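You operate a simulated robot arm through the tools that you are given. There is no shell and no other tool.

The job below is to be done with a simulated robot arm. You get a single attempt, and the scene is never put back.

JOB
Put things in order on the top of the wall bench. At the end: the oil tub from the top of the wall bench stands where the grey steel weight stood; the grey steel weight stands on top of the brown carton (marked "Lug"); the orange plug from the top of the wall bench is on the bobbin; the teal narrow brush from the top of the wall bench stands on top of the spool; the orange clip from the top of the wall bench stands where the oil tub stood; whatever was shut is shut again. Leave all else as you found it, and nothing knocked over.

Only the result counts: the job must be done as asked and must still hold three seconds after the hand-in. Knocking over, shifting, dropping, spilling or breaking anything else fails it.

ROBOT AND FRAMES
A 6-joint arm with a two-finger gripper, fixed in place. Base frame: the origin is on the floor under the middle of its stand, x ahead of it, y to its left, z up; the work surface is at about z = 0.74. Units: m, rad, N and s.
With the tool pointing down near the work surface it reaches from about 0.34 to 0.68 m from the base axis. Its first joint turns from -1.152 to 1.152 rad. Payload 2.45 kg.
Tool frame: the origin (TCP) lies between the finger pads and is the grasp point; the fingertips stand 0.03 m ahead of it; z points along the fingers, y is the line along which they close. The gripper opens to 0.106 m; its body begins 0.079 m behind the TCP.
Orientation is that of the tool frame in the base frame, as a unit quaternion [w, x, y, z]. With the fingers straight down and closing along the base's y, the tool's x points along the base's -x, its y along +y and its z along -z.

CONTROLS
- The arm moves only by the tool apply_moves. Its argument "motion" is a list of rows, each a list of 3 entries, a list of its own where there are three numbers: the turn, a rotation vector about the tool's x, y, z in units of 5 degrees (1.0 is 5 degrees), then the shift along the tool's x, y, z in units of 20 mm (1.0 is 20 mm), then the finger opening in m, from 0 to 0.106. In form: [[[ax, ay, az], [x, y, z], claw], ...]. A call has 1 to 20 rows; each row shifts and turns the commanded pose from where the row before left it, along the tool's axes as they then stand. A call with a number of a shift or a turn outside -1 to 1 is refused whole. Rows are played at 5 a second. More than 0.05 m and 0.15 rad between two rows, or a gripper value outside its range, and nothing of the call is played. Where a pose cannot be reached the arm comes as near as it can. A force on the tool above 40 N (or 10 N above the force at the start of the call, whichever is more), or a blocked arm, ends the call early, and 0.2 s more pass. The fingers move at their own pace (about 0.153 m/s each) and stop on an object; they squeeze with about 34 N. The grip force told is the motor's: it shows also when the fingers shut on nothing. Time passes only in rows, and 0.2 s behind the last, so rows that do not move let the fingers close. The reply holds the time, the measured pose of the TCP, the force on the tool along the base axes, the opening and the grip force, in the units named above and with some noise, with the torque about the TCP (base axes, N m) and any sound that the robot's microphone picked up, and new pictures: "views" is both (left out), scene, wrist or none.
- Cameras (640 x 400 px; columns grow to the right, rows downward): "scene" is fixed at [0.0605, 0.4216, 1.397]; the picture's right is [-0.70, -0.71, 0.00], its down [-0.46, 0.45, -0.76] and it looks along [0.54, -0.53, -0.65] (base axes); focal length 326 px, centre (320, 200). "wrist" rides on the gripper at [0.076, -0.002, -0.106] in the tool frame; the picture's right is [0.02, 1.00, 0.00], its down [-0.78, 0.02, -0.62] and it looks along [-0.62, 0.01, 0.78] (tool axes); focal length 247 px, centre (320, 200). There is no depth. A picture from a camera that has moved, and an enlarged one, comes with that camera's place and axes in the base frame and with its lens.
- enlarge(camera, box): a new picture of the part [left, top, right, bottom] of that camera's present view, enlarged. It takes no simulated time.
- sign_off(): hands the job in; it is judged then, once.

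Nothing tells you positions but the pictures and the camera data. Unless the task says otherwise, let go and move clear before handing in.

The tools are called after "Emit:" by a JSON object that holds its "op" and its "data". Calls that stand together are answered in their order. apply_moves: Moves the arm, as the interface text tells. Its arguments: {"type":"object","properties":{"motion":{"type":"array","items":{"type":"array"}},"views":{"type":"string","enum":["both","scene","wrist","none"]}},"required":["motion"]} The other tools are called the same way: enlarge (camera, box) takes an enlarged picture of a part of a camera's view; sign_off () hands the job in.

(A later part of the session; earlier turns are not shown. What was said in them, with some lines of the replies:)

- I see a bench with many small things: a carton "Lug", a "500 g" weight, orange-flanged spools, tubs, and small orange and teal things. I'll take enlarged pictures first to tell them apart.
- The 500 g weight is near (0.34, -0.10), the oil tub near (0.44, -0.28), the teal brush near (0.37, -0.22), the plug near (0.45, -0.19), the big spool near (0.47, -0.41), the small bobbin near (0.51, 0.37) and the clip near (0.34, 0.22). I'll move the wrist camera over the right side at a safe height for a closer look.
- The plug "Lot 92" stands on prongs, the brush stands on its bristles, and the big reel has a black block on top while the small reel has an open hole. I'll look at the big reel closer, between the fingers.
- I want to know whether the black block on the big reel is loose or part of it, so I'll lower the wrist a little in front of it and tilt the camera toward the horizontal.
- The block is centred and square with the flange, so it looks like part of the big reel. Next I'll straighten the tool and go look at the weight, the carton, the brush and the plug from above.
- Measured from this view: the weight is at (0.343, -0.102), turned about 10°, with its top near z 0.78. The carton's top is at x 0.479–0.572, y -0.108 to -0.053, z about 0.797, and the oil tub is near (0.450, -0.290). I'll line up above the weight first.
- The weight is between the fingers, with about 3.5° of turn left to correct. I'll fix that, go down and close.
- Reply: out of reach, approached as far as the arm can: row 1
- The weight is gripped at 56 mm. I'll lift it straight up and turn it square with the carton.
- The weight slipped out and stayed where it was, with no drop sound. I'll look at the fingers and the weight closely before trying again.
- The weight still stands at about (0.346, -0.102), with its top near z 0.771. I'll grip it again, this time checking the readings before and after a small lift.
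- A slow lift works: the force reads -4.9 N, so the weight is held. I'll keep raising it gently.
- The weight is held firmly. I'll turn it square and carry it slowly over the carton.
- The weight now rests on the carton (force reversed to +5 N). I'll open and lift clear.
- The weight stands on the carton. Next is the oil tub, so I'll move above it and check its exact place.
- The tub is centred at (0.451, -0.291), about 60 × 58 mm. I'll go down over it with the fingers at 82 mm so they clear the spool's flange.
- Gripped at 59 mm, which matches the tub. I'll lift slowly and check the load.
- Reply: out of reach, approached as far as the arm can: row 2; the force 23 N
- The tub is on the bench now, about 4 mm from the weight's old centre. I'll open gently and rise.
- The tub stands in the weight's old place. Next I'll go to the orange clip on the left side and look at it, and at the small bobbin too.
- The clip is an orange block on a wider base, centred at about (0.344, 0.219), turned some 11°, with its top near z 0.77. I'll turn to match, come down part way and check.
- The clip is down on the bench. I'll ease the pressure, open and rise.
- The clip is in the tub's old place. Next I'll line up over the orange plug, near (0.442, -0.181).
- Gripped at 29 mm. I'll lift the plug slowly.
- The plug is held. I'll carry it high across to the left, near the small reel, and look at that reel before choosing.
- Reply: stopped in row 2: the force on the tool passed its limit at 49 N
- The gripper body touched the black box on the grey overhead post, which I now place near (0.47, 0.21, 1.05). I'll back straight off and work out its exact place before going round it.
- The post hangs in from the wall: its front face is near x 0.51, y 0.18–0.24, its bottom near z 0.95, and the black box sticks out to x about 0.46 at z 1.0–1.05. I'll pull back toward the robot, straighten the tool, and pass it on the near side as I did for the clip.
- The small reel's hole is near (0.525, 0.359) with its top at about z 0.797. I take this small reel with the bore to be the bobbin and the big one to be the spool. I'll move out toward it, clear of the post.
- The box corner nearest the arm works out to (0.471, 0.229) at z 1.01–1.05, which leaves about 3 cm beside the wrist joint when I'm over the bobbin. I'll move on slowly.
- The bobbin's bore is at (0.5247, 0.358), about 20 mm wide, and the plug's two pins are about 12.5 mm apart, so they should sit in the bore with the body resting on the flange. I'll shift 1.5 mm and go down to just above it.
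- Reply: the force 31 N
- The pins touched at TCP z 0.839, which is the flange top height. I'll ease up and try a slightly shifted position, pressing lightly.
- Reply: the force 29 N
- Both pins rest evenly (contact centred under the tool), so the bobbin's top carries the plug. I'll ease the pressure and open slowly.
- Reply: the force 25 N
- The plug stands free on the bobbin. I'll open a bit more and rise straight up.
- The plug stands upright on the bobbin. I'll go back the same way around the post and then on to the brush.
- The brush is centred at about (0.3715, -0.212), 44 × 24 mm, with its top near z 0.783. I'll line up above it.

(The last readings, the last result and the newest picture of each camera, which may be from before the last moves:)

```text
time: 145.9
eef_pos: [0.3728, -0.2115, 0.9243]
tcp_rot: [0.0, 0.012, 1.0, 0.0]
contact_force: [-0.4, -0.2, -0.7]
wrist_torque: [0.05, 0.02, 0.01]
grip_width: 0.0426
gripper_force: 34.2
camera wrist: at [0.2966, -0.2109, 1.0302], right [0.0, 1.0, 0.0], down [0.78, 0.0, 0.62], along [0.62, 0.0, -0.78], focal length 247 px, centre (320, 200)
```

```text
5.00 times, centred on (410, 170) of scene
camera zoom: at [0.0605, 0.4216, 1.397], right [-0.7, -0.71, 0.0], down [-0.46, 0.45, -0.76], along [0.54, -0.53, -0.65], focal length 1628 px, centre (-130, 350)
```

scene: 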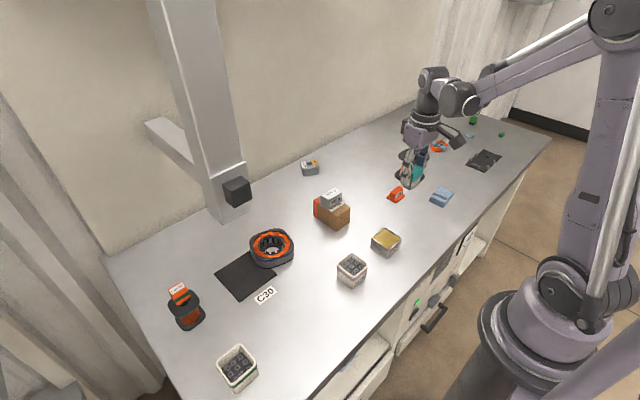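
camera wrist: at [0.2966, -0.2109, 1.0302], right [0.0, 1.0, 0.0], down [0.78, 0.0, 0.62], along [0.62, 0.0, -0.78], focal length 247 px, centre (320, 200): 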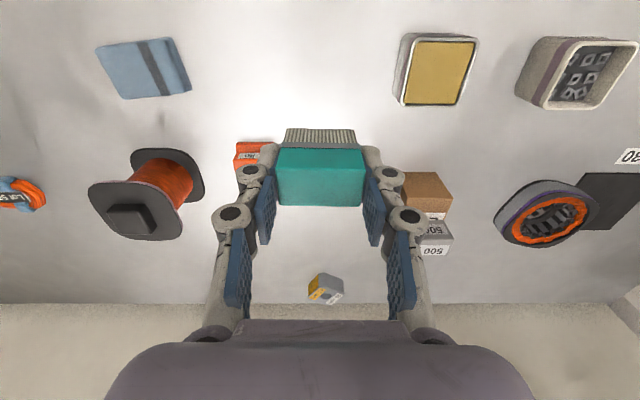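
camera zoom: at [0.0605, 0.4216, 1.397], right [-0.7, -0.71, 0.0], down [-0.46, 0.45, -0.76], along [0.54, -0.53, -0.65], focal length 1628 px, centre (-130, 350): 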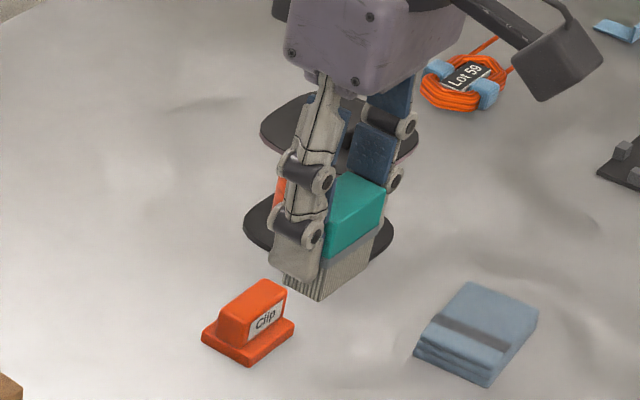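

Brush held at 43 mm. The spool's top block is centred at about (0.486, -0.422) with its top near z 0.832. I'll carry the brush there at z 0.924.

Emit:
{"op": "apply_moves", "data": {"motion": [[[0, 0, 0], [-0.15, -0.25, 0], 0.03], [[0, 0, 0], [-0.3, -0.5, 0], 0.03], [[0, 0, 0], [-0.42, -0.75, 0], 0.03], [[0, 0, 0], [-0.45, -0.8, 0], 0.03], [[0, 0, 0], [-0.45, -0.8, 0], 0.03], [[0, 0, 0], [-0.45, -0.8, 0], 0.03], [[0, 0, 0], [-0.45, -0.8, 0], 0.03], [[0, 0, 0], [-0.45, -0.8, 0], 0.03], [[0, 0, 0], [-0.45, -0.8, 0], 0.03], [[0, 0, 0], [-0.45, -0.8, 0], 0.03], [[0, 0, 0], [-0.45, -0.8, 0], 0.03], [[0, 0, 0], [-0.45, -0.8, 0], 0.03], [[0, 0, 0], [-0.45, -0.75, 0], 0.03], [[0, 0, 0], [-0.35, -0.53, 0], 0.03], [[0, 0, 0], [-0.2, -0.4, 0], 0.03], [[0, 0, 0], [0, 0, 0], 0.03]], "views": "both"}}

Emit:
{"op": "enlarge", "data": {"camera": "wrist", "box": [240, 60, 400, 220]}}

Emit:
{"op": "enlarge", "data": {"camera": "scene", "box": [370, 90, 460, 190]}}

```text
time: 149.3
eef_pos: [0.4861, -0.4221, 0.924]
tcp_rot: [0.001, 0.012, 1.0, 0.0]
contact_force: [-0.2, -0.8, -0.5]
wrist_torque: [0.01, 0.01, 0.0]
grip_width: 0.0427
gripper_force: 33.9
camera wrist: at [0.4094, -0.4218, 1.03], right [0.0, 1.0, 0.0], down [0.78, 0.0, 0.62], along [0.62, 0.0, -0.78], focal length 247 px, centre (320, 200)
```

scene: 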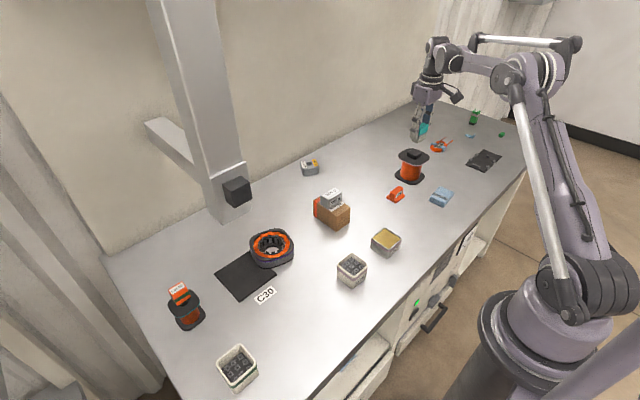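
wrist: 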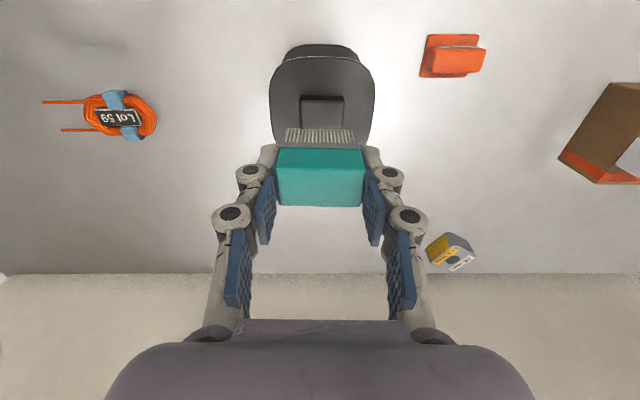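

```text
2.50 times, centred on (320, 140) of wrist
camera zoom: at [0.4094, -0.4218, 1.03], right [0.0, 1.0, 0.0], down [0.78, 0.0, 0.62], along [0.62, 0.0, -0.78], focal length 617 px, centre (320, 350)
```

zoom: 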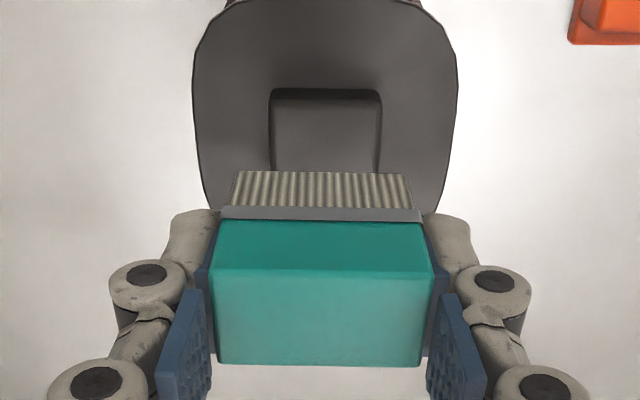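

```text
4.00 times, centred on (415, 140) of scene
camera zoom: at [0.0605, 0.4216, 1.397], right [-0.7, -0.71, 0.0], down [-0.46, 0.45, -0.76], along [0.54, -0.53, -0.65], focal length 1303 px, centre (-60, 440)
```

zoom: 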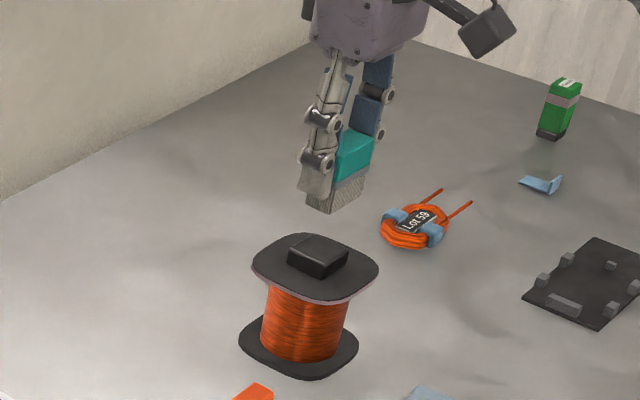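

Emit:
{"op": "apply_moves", "data": {"motion": [[[0, 0, 0], [0, 0.065, 0.2], 0.03], [[0, 0, 0], [0, 0, 0.4], 0.03], [[0, 0, 0], [0, 0, 0.5], 0.03], [[0, 0, 0], [0, 0, 0.4], 0.03], [[0, 0, 0], [0, 0, 0.3], 0.03], [[0, 0, 0], [0, 0, 0.15], 0.03], [[0, 0, 0], [0, 0, 0], 0.03]], "views": "both"}}

Emit:
{"op": "enlarge", "data": {"camera": "wrist", "box": [240, 60, 400, 220]}}

Emit:
{"op": "enlarge", "data": {"camera": "scene", "box": [380, 110, 450, 190]}}

```text
time: 150.9
eef_pos: [0.4855, -0.4202, 0.8859]
tcp_rot: [0.001, 0.012, 1.0, -0.001]
contact_force: [0.1, -0.4, -0.8]
wrist_torque: [0.01, -0.01, 0.02]
grip_width: 0.0426
gripper_force: 34.0
camera wrist: at [0.4097, -0.4199, 0.9909], right [0.0, 1.0, 0.0], down [0.78, 0.0, 0.62], along [0.62, 0.0, -0.78], focal length 247 px, centre (320, 200)
```

scene: 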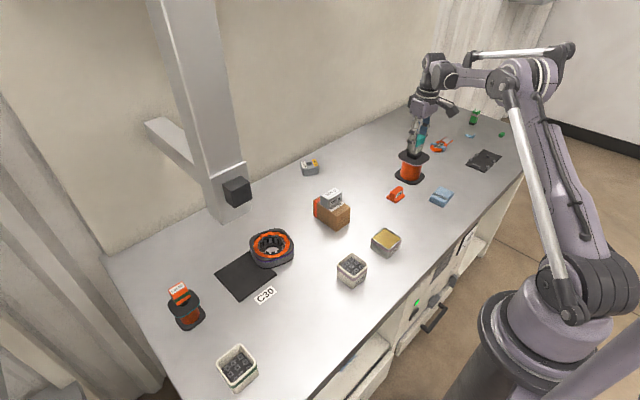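
wrist: 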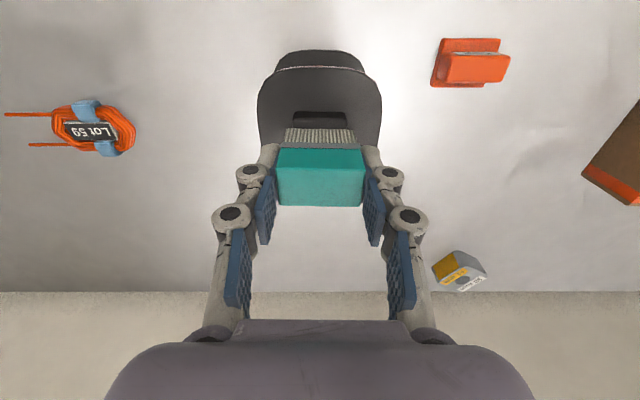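

```text
2.50 times, centred on (320, 140) of wrist
camera zoom: at [0.4097, -0.4199, 0.9909], right [0.0, 1.0, 0.0], down [0.78, 0.0, 0.62], along [0.62, 0.0, -0.78], focal length 617 px, centre (320, 350)
```

zoom: 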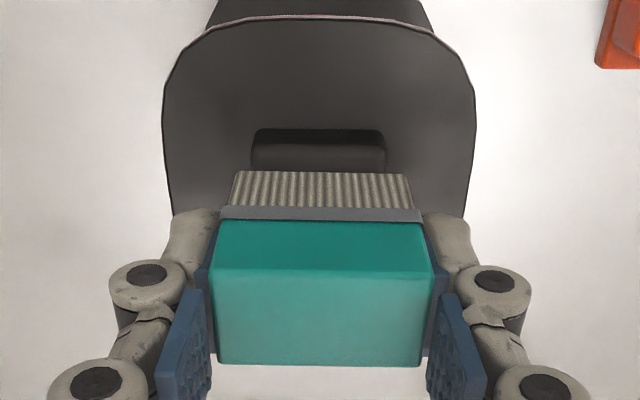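

```text
5.00 times, centred on (415, 150) of scene
camera zoom: at [0.0605, 0.4216, 1.397], right [-0.7, -0.71, 0.0], down [-0.46, 0.45, -0.76], along [0.54, -0.53, -0.65], focal length 1628 px, centre (-155, 450)
```

zoom: 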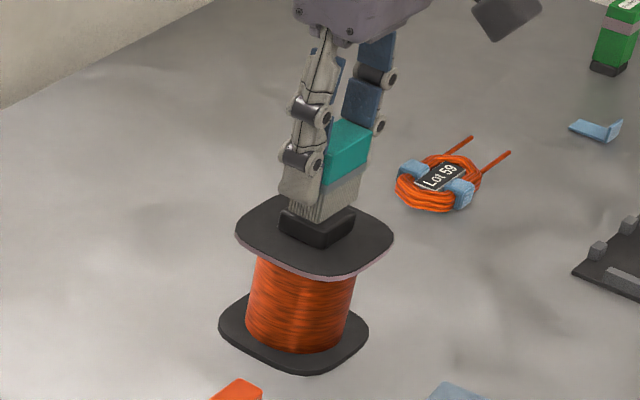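

Emit:
{"op": "apply_moves", "data": {"motion": [[[0, 0, 0], [0, 0, 0.1], 0.03], [[0, 0, 0], [0, 0, 0.1], 0.03], [[0, 0, 0], [0, 0, 0.1], 0.03], [[0, 0, 0], [0, 0, 0.05], 0.03], [[0, 0, 0], [0, 0, 0], 0.03]], "views": "none"}}

```text
time: 152.1
eef_pos: [0.486, -0.4184, 0.8784]
tcp_rot: [0.0, 0.011, 1.0, -0.001]
contact_force: [2.6, -1.0, 27.6]
wrist_torque: [-0.09, -0.02, 0.04]
grip_width: 0.0429
gripper_force: 34.2
```

Emit:
{"op": "apply_moves", "data": {"motion": [[[0, 0, 0], [0, 0, -0.06], 0.03], [[0, 0, 0], [0, 0, 0], 0.03]], "views": "wrist"}}

Emit:
{"op": "enlarge", "data": {"camera": "wrist", "box": [240, 60, 400, 220]}}

Emit:
{"op": "enlarge", "data": {"camera": "scene", "box": [380, 110, 450, 190]}}

```text
time: 152.7
eef_pos: [0.4871, -0.4196, 0.8785]
tcp_rot: [-0.001, 0.012, 1.0, -0.001]
contact_force: [1.7, 0.4, 13.6]
wrist_torque: [0.03, -0.04, -0.04]
grip_width: 0.0431
gripper_force: 34.0
camera wrist: at [0.4096, -0.4199, 0.9847], right [0.0, 1.0, 0.0], down [0.78, 0.0, 0.62], along [0.62, 0.0, -0.78], focal length 247 px, centre (320, 200)
```

wrist: 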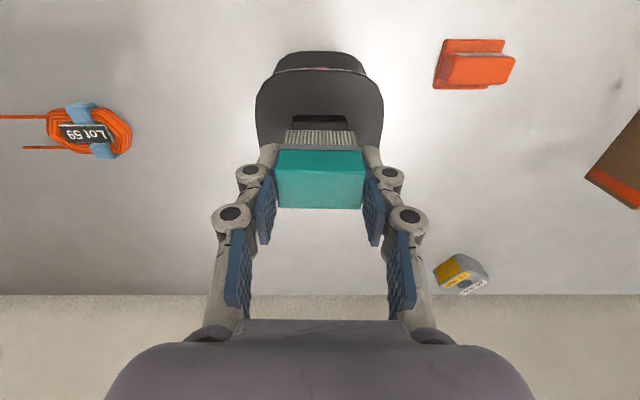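

```text
2.50 times, centred on (320, 140) of wrist
camera zoom: at [0.4096, -0.4199, 0.9847], right [0.0, 1.0, 0.0], down [0.78, 0.0, 0.62], along [0.62, 0.0, -0.78], focal length 617 px, centre (320, 350)
```

zoom: 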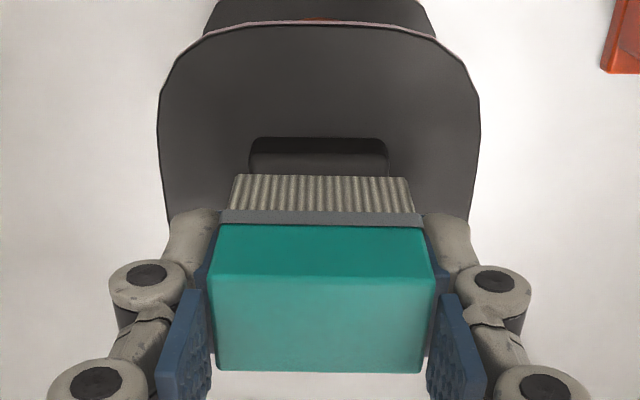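

```text
5.00 times, centred on (415, 150) of scene
camera zoom: at [0.0603, 0.4218, 1.3969], right [-0.7, -0.71, 0.0], down [-0.46, 0.45, -0.76], along [0.54, -0.53, -0.65], focal length 1628 px, centre (-155, 450)
```

zoom: 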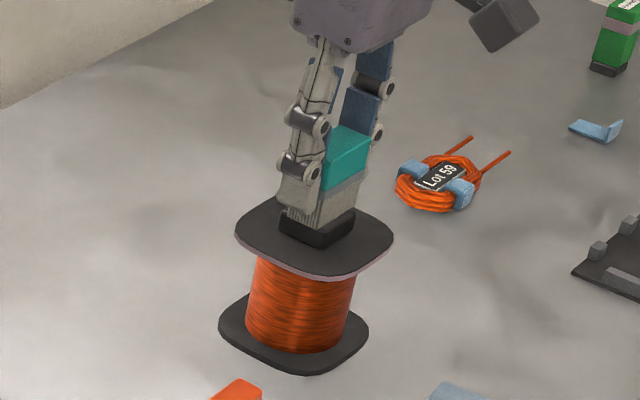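

The brush stands on the centre of the spool's top block. I'll ease off and open slowly.

Emit:
{"op": "apply_moves", "data": {"motion": [[[0, 0, 0], [0, 0, -0.04], 0.03], [[0, 0, 0], [0, 0, 0], 0.043], [[0, 0, 0], [0, 0, 0], 0.045], [[0, 0, 0], [0, 0, 0], 0.048], [[0, 0, 0], [0, 0, 0], 0.053], [[0, 0, 0], [0, 0, 0], 0.056], [[0, 0, 0], [0, 0, 0], 0.056]], "views": "wrist"}}

Emit:
{"op": "enlarge", "data": {"camera": "wrist", "box": [240, 60, 400, 220]}}

Emit:
{"op": "enlarge", "data": {"camera": "scene", "box": [380, 110, 450, 190]}}

```text
time: 154.3
eef_pos: [0.485, -0.4205, 0.8809]
tcp_rot: [0.001, 0.012, 1.0, 0.0]
contact_force: [-0.5, -0.5, 0.5]
wrist_torque: [0.01, 0.0, 0.03]
grip_width: 0.0558
gripper_force: 0.1
camera wrist: at [0.4098, -0.4202, 0.9858], right [0.0, 1.0, 0.0], down [0.78, 0.0, 0.62], along [0.62, 0.0, -0.78], focal length 247 px, centre (320, 200)
```

wrist: 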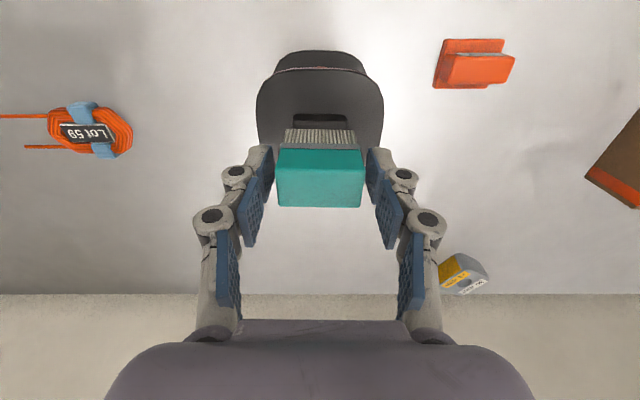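

```text
2.50 times, centred on (320, 140) of wrist
camera zoom: at [0.4098, -0.4202, 0.9858], right [0.0, 1.0, 0.0], down [0.78, 0.0, 0.62], along [0.62, 0.0, -0.78], focal length 617 px, centre (320, 350)
```

zoom: 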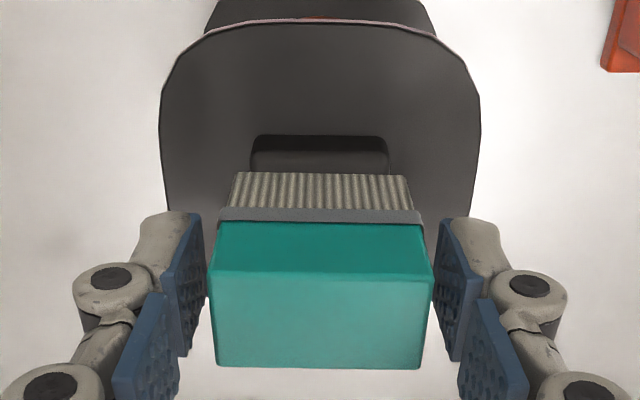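

```text
5.00 times, centred on (415, 150) of scene
camera zoom: at [0.0605, 0.4216, 1.397], right [-0.7, -0.71, 0.0], down [-0.46, 0.45, -0.76], along [0.54, -0.53, -0.65], focal length 1628 px, centre (-155, 450)
```

zoom: 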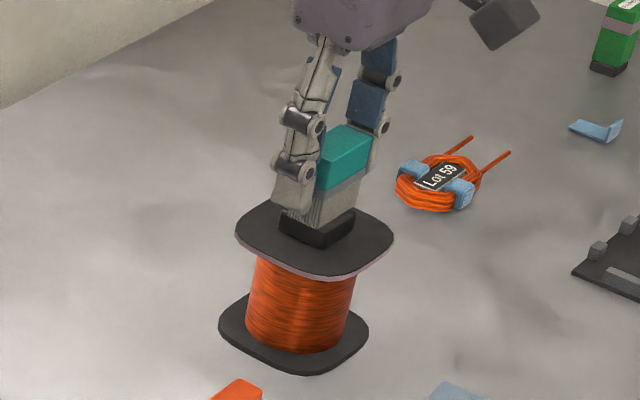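

The brush is standing on its own. I'll rise straight up and look at everything.

Emit:
{"op": "apply_moves", "data": {"motion": [[[0, 0, 0], [0, 0, -0.2], 0.06], [[0, 0, 0], [0, 0, -0.4], 0.062], [[0, 0, 0], [0, 0, -0.6], 0.062], [[0, 0, 0], [0, 0, -0.8], 0.062], [[0, 0, 0], [0, 0, -0.8], 0.062], [[0, 0, 0], [0, 0, -0.8], 0.062], [[0, 0, 0], [0, 0, -0.8], 0.062], [[0, 0, 0], [0, 0, -0.6], 0.062], [[0, 0, 0], [0.5, 0, 0], 0.062], [[0, 0, 0], [0.9, 0, 0], 0.062], [[0, 0, 0], [0.9, 0.5, 0], 0.062], [[0, 0, 0], [0.9, 0.9, 0], 0.062], [[0, 0, 0], [0.9, 0.9, 0], 0.062], [[0, 0, 0], [0.9, 0.9, 0], 0.062], [[0, 0, 0], [0, 0.9, 0], 0.062], [[0, 0, 0], [0, 0.9, 0], 0.062], [[0, 0, 0], [0, 0.9, 0], 0.062], [[0, 0, 0], [0, 0.5, 0], 0.062], [[0, 0, 0], [0, 0, 0], 0.062]], "views": "both"}}

Emit:
{"op": "enlarge", "data": {"camera": "scene", "box": [280, 110, 480, 290]}}

Emit:
{"op": "enlarge", "data": {"camera": "scene", "box": [140, 210, 380, 400]}}

Emit:
{"op": "enlarge", "data": {"camera": "scene", "box": [320, 220, 520, 380]}}

```text
time: 158.3
eef_pos: [0.3898, -0.2894, 0.9808]
tcp_rot: [0.001, 0.012, 1.0, 0.0]
contact_force: [-0.6, 0.2, 0.6]
wrist_torque: [0.0, 0.01, -0.02]
grip_width: 0.0624
gripper_force: 0.1
camera wrist: at [0.3129, -0.2895, 1.0858], right [0.0, 1.0, 0.0], down [0.78, 0.0, 0.62], along [0.62, 0.0, -0.78], focal length 247 px, centre (320, 200)
```

scene: 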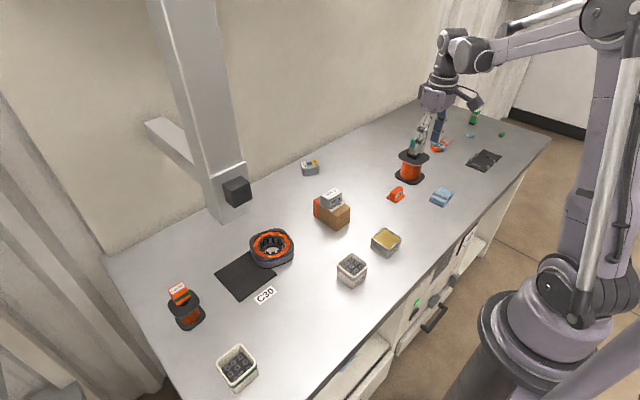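
wrist: 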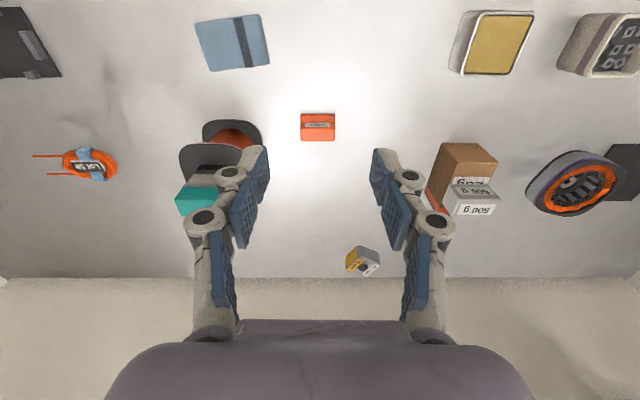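

```text
2.22 times, centred on (380, 200) of scene
camera zoom: at [0.0605, 0.4216, 1.397], right [-0.7, -0.71, 0.0], down [-0.46, 0.45, -0.76], along [0.54, -0.53, -0.65], focal length 724 px, centre (187, 200)
```

zoom: 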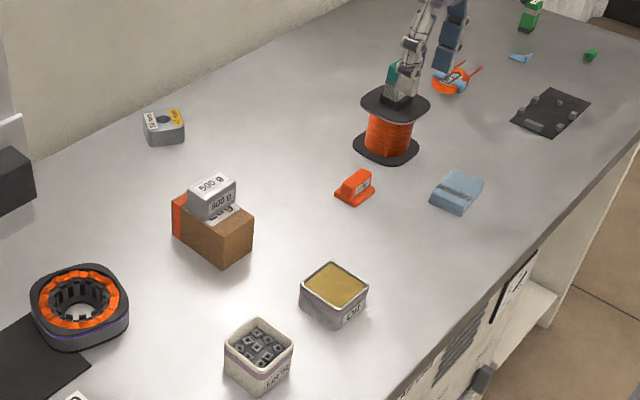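

```text
2.11 times, centred on (260, 305) of scene
camera zoom: at [0.0605, 0.4216, 1.397], right [-0.7, -0.71, 0.0], down [-0.46, 0.45, -0.76], along [0.54, -0.53, -0.65], focal length 686 px, centre (446, -21)
```

zoom: 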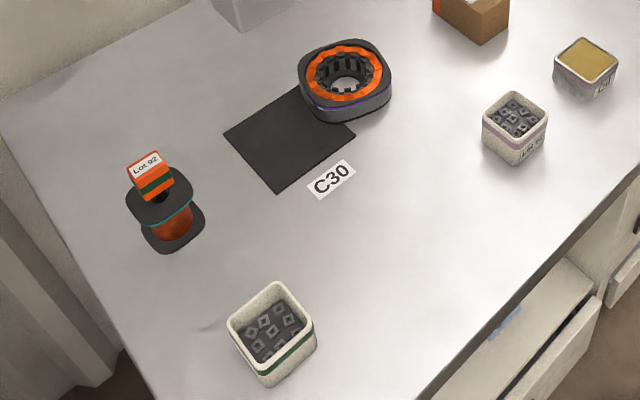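

```text
2.50 times, centred on (420, 300) of scene
camera zoom: at [0.0605, 0.4216, 1.397], right [-0.7, -0.71, 0.0], down [-0.46, 0.45, -0.76], along [0.54, -0.53, -0.65], focal length 814 px, centre (70, -50)
```

zoom: 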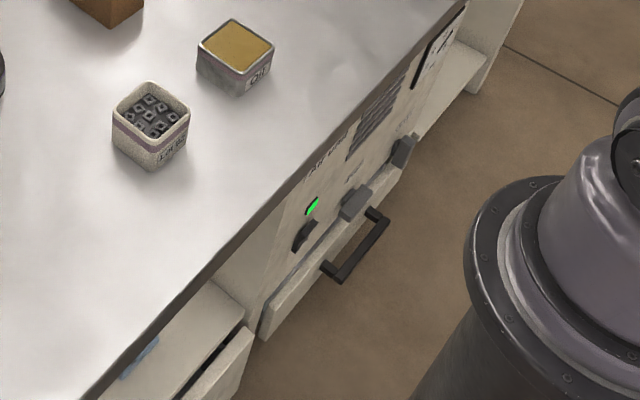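

Emit:
{"op": "apply_moves", "data": {"motion": [[[0, 0, 0], [0.5, 0.9, 0], 0.062], [[0, 0, 0], [0.5, 0.9, 0], 0.062], [[0, 0, 0], [0, 0.9, 0], 0.062], [[0, 0, 0], [0, 0.9, 0], 0.062], [[0, 0, 0], [0, 0.9, 0], 0.062], [[0, 0, 0], [0, 0.9, 0], 0.062], [[0, 0, 0], [0, 0.5, 0], 0.062], [[0, 0, 0], [0, 0, 0], 0.062]], "views": "both"}}

Emit:
{"op": "enlarge", "data": {"camera": "scene", "box": [370, 120, 450, 200]}}

Emit:
{"op": "enlarge", "data": {"camera": "scene", "box": [150, 265, 220, 335]}}

Emit:
{"op": "enlarge", "data": {"camera": "wrist", "box": [0, 80, 220, 260]}}

Emit:
{"op": "enlarge", "data": {"camera": "scene", "box": [300, 170, 420, 290]}}

```text
time: 160.1
eef_pos: [0.3733, -0.1695, 0.981]
tcp_rot: [0.001, 0.012, 1.0, 0.001]
contact_force: [-0.4, 0.0, -0.2]
wrist_torque: [0.01, -0.01, -0.03]
grip_width: 0.062
gripper_force: 0.2
camera wrist: at [0.2955, -0.1708, 1.0862], right [0.0, 1.0, 0.0], down [0.78, 0.0, 0.62], along [0.62, 0.0, -0.78], focal length 247 px, centre (320, 200)
```

scene: 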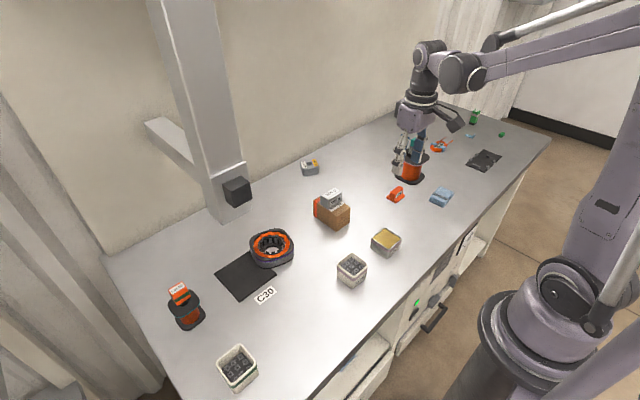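
wrist: 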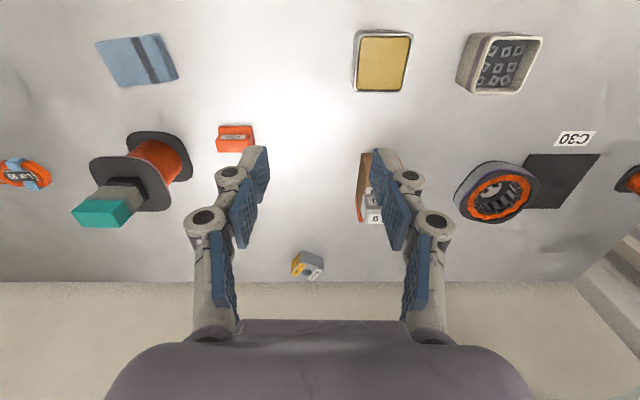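

```text
5.00 times, centred on (410, 160) of scene
camera zoom: at [0.0605, 0.4216, 1.397], right [-0.7, -0.71, 0.0], down [-0.46, 0.45, -0.76], along [0.54, -0.53, -0.65], focal length 1628 px, centre (-130, 400)
```

zoom: 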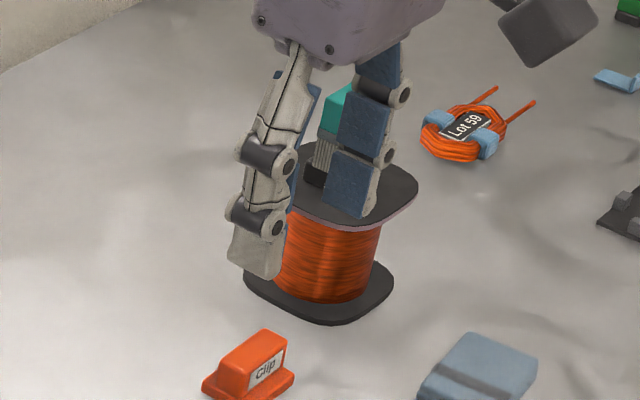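

```text
5.71 times, centred on (185, 300) of scene
camera zoom: at [0.0605, 0.4216, 1.397], right [-0.7, -0.71, 0.0], down [-0.46, 0.45, -0.76], along [0.54, -0.53, -0.65], focal length 1861 px, centre (1091, -371)
```

zoom: 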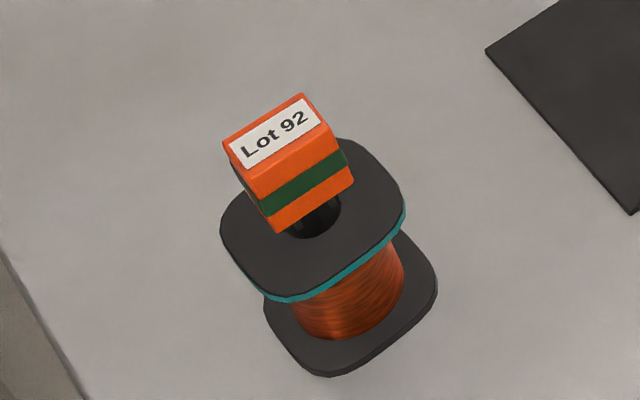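

```text
2.22 times, centred on (110, 170) of wrist
camera zoom: at [0.2955, -0.1708, 1.0862], right [0.0, 1.0, 0.0], down [0.78, 0.0, 0.62], along [0.62, 0.0, -0.78], focal length 549 px, centre (787, 267)
```

zoom: 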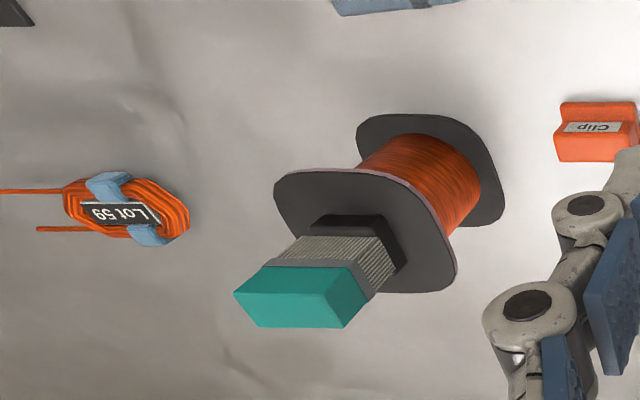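

```text
3.33 times, centred on (360, 230) of scene
camera zoom: at [0.0605, 0.4216, 1.397], right [-0.7, -0.71, 0.0], down [-0.46, 0.45, -0.76], along [0.54, -0.53, -0.65], focal length 1086 px, centre (187, 100)
```

zoom: 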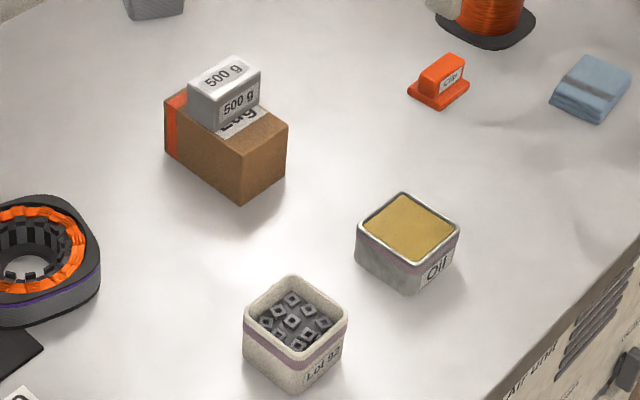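

I checked all five placements in the pictures:
- **Weight:** on the Lug carton.
- **Oil tub:** in the weight's old place.
- **Clip:** in the tub's old place.
- **Plug:** upright on the small bobbin.
- **Brush:** on top of the big spool.

I opened nothing, the other things look unmoved, and the gripper is empty and clear, so I'm handing in.

Emit:
{"op": "sign_off", "data": {}}

```text
The job is handed in.
```

I've handed the job in with all five things placed; I haven't seen the result of the judging. At my last look everything stood upright and the gripper was empty and clear.

| Thing | Where it stands now |
|---|---|
| Grey steel weight | on top of the brown "Lug" carton |
| Oil tub | where the weight stood, about 4 mm off its old centre |
| Orange clip | where the oil tub stood |
| Orange plug | upright on the small reel, over its hole |
| Teal brush | on the raised block in the middle of the big reel's top |

Some points could count against it:

- **Spool and bobbin:** neither reel is labelled. I took the small one with the hole as the bobbin and the big one as the spool. If that is wrong, the plug and the brush are each on the wrong reel.
- **Block on the big reel:** I took the black block under the brush to be part of the reel, because it is centred and square with it. If it is a loose object, the brush is standing on that instead of directly on the spool.
- **Contact with the post:** on the way to the bobbin, the gripper pushed against the black box on the grey overhead post, at about 49 N. I backed off and went round it. Nothing looked moved in the pictures.
- **First lift of the weight:** it slipped out of the fingers and stayed in place, and the second, slower lift held.

I didn't open anything, so whatever was shut is still shut.
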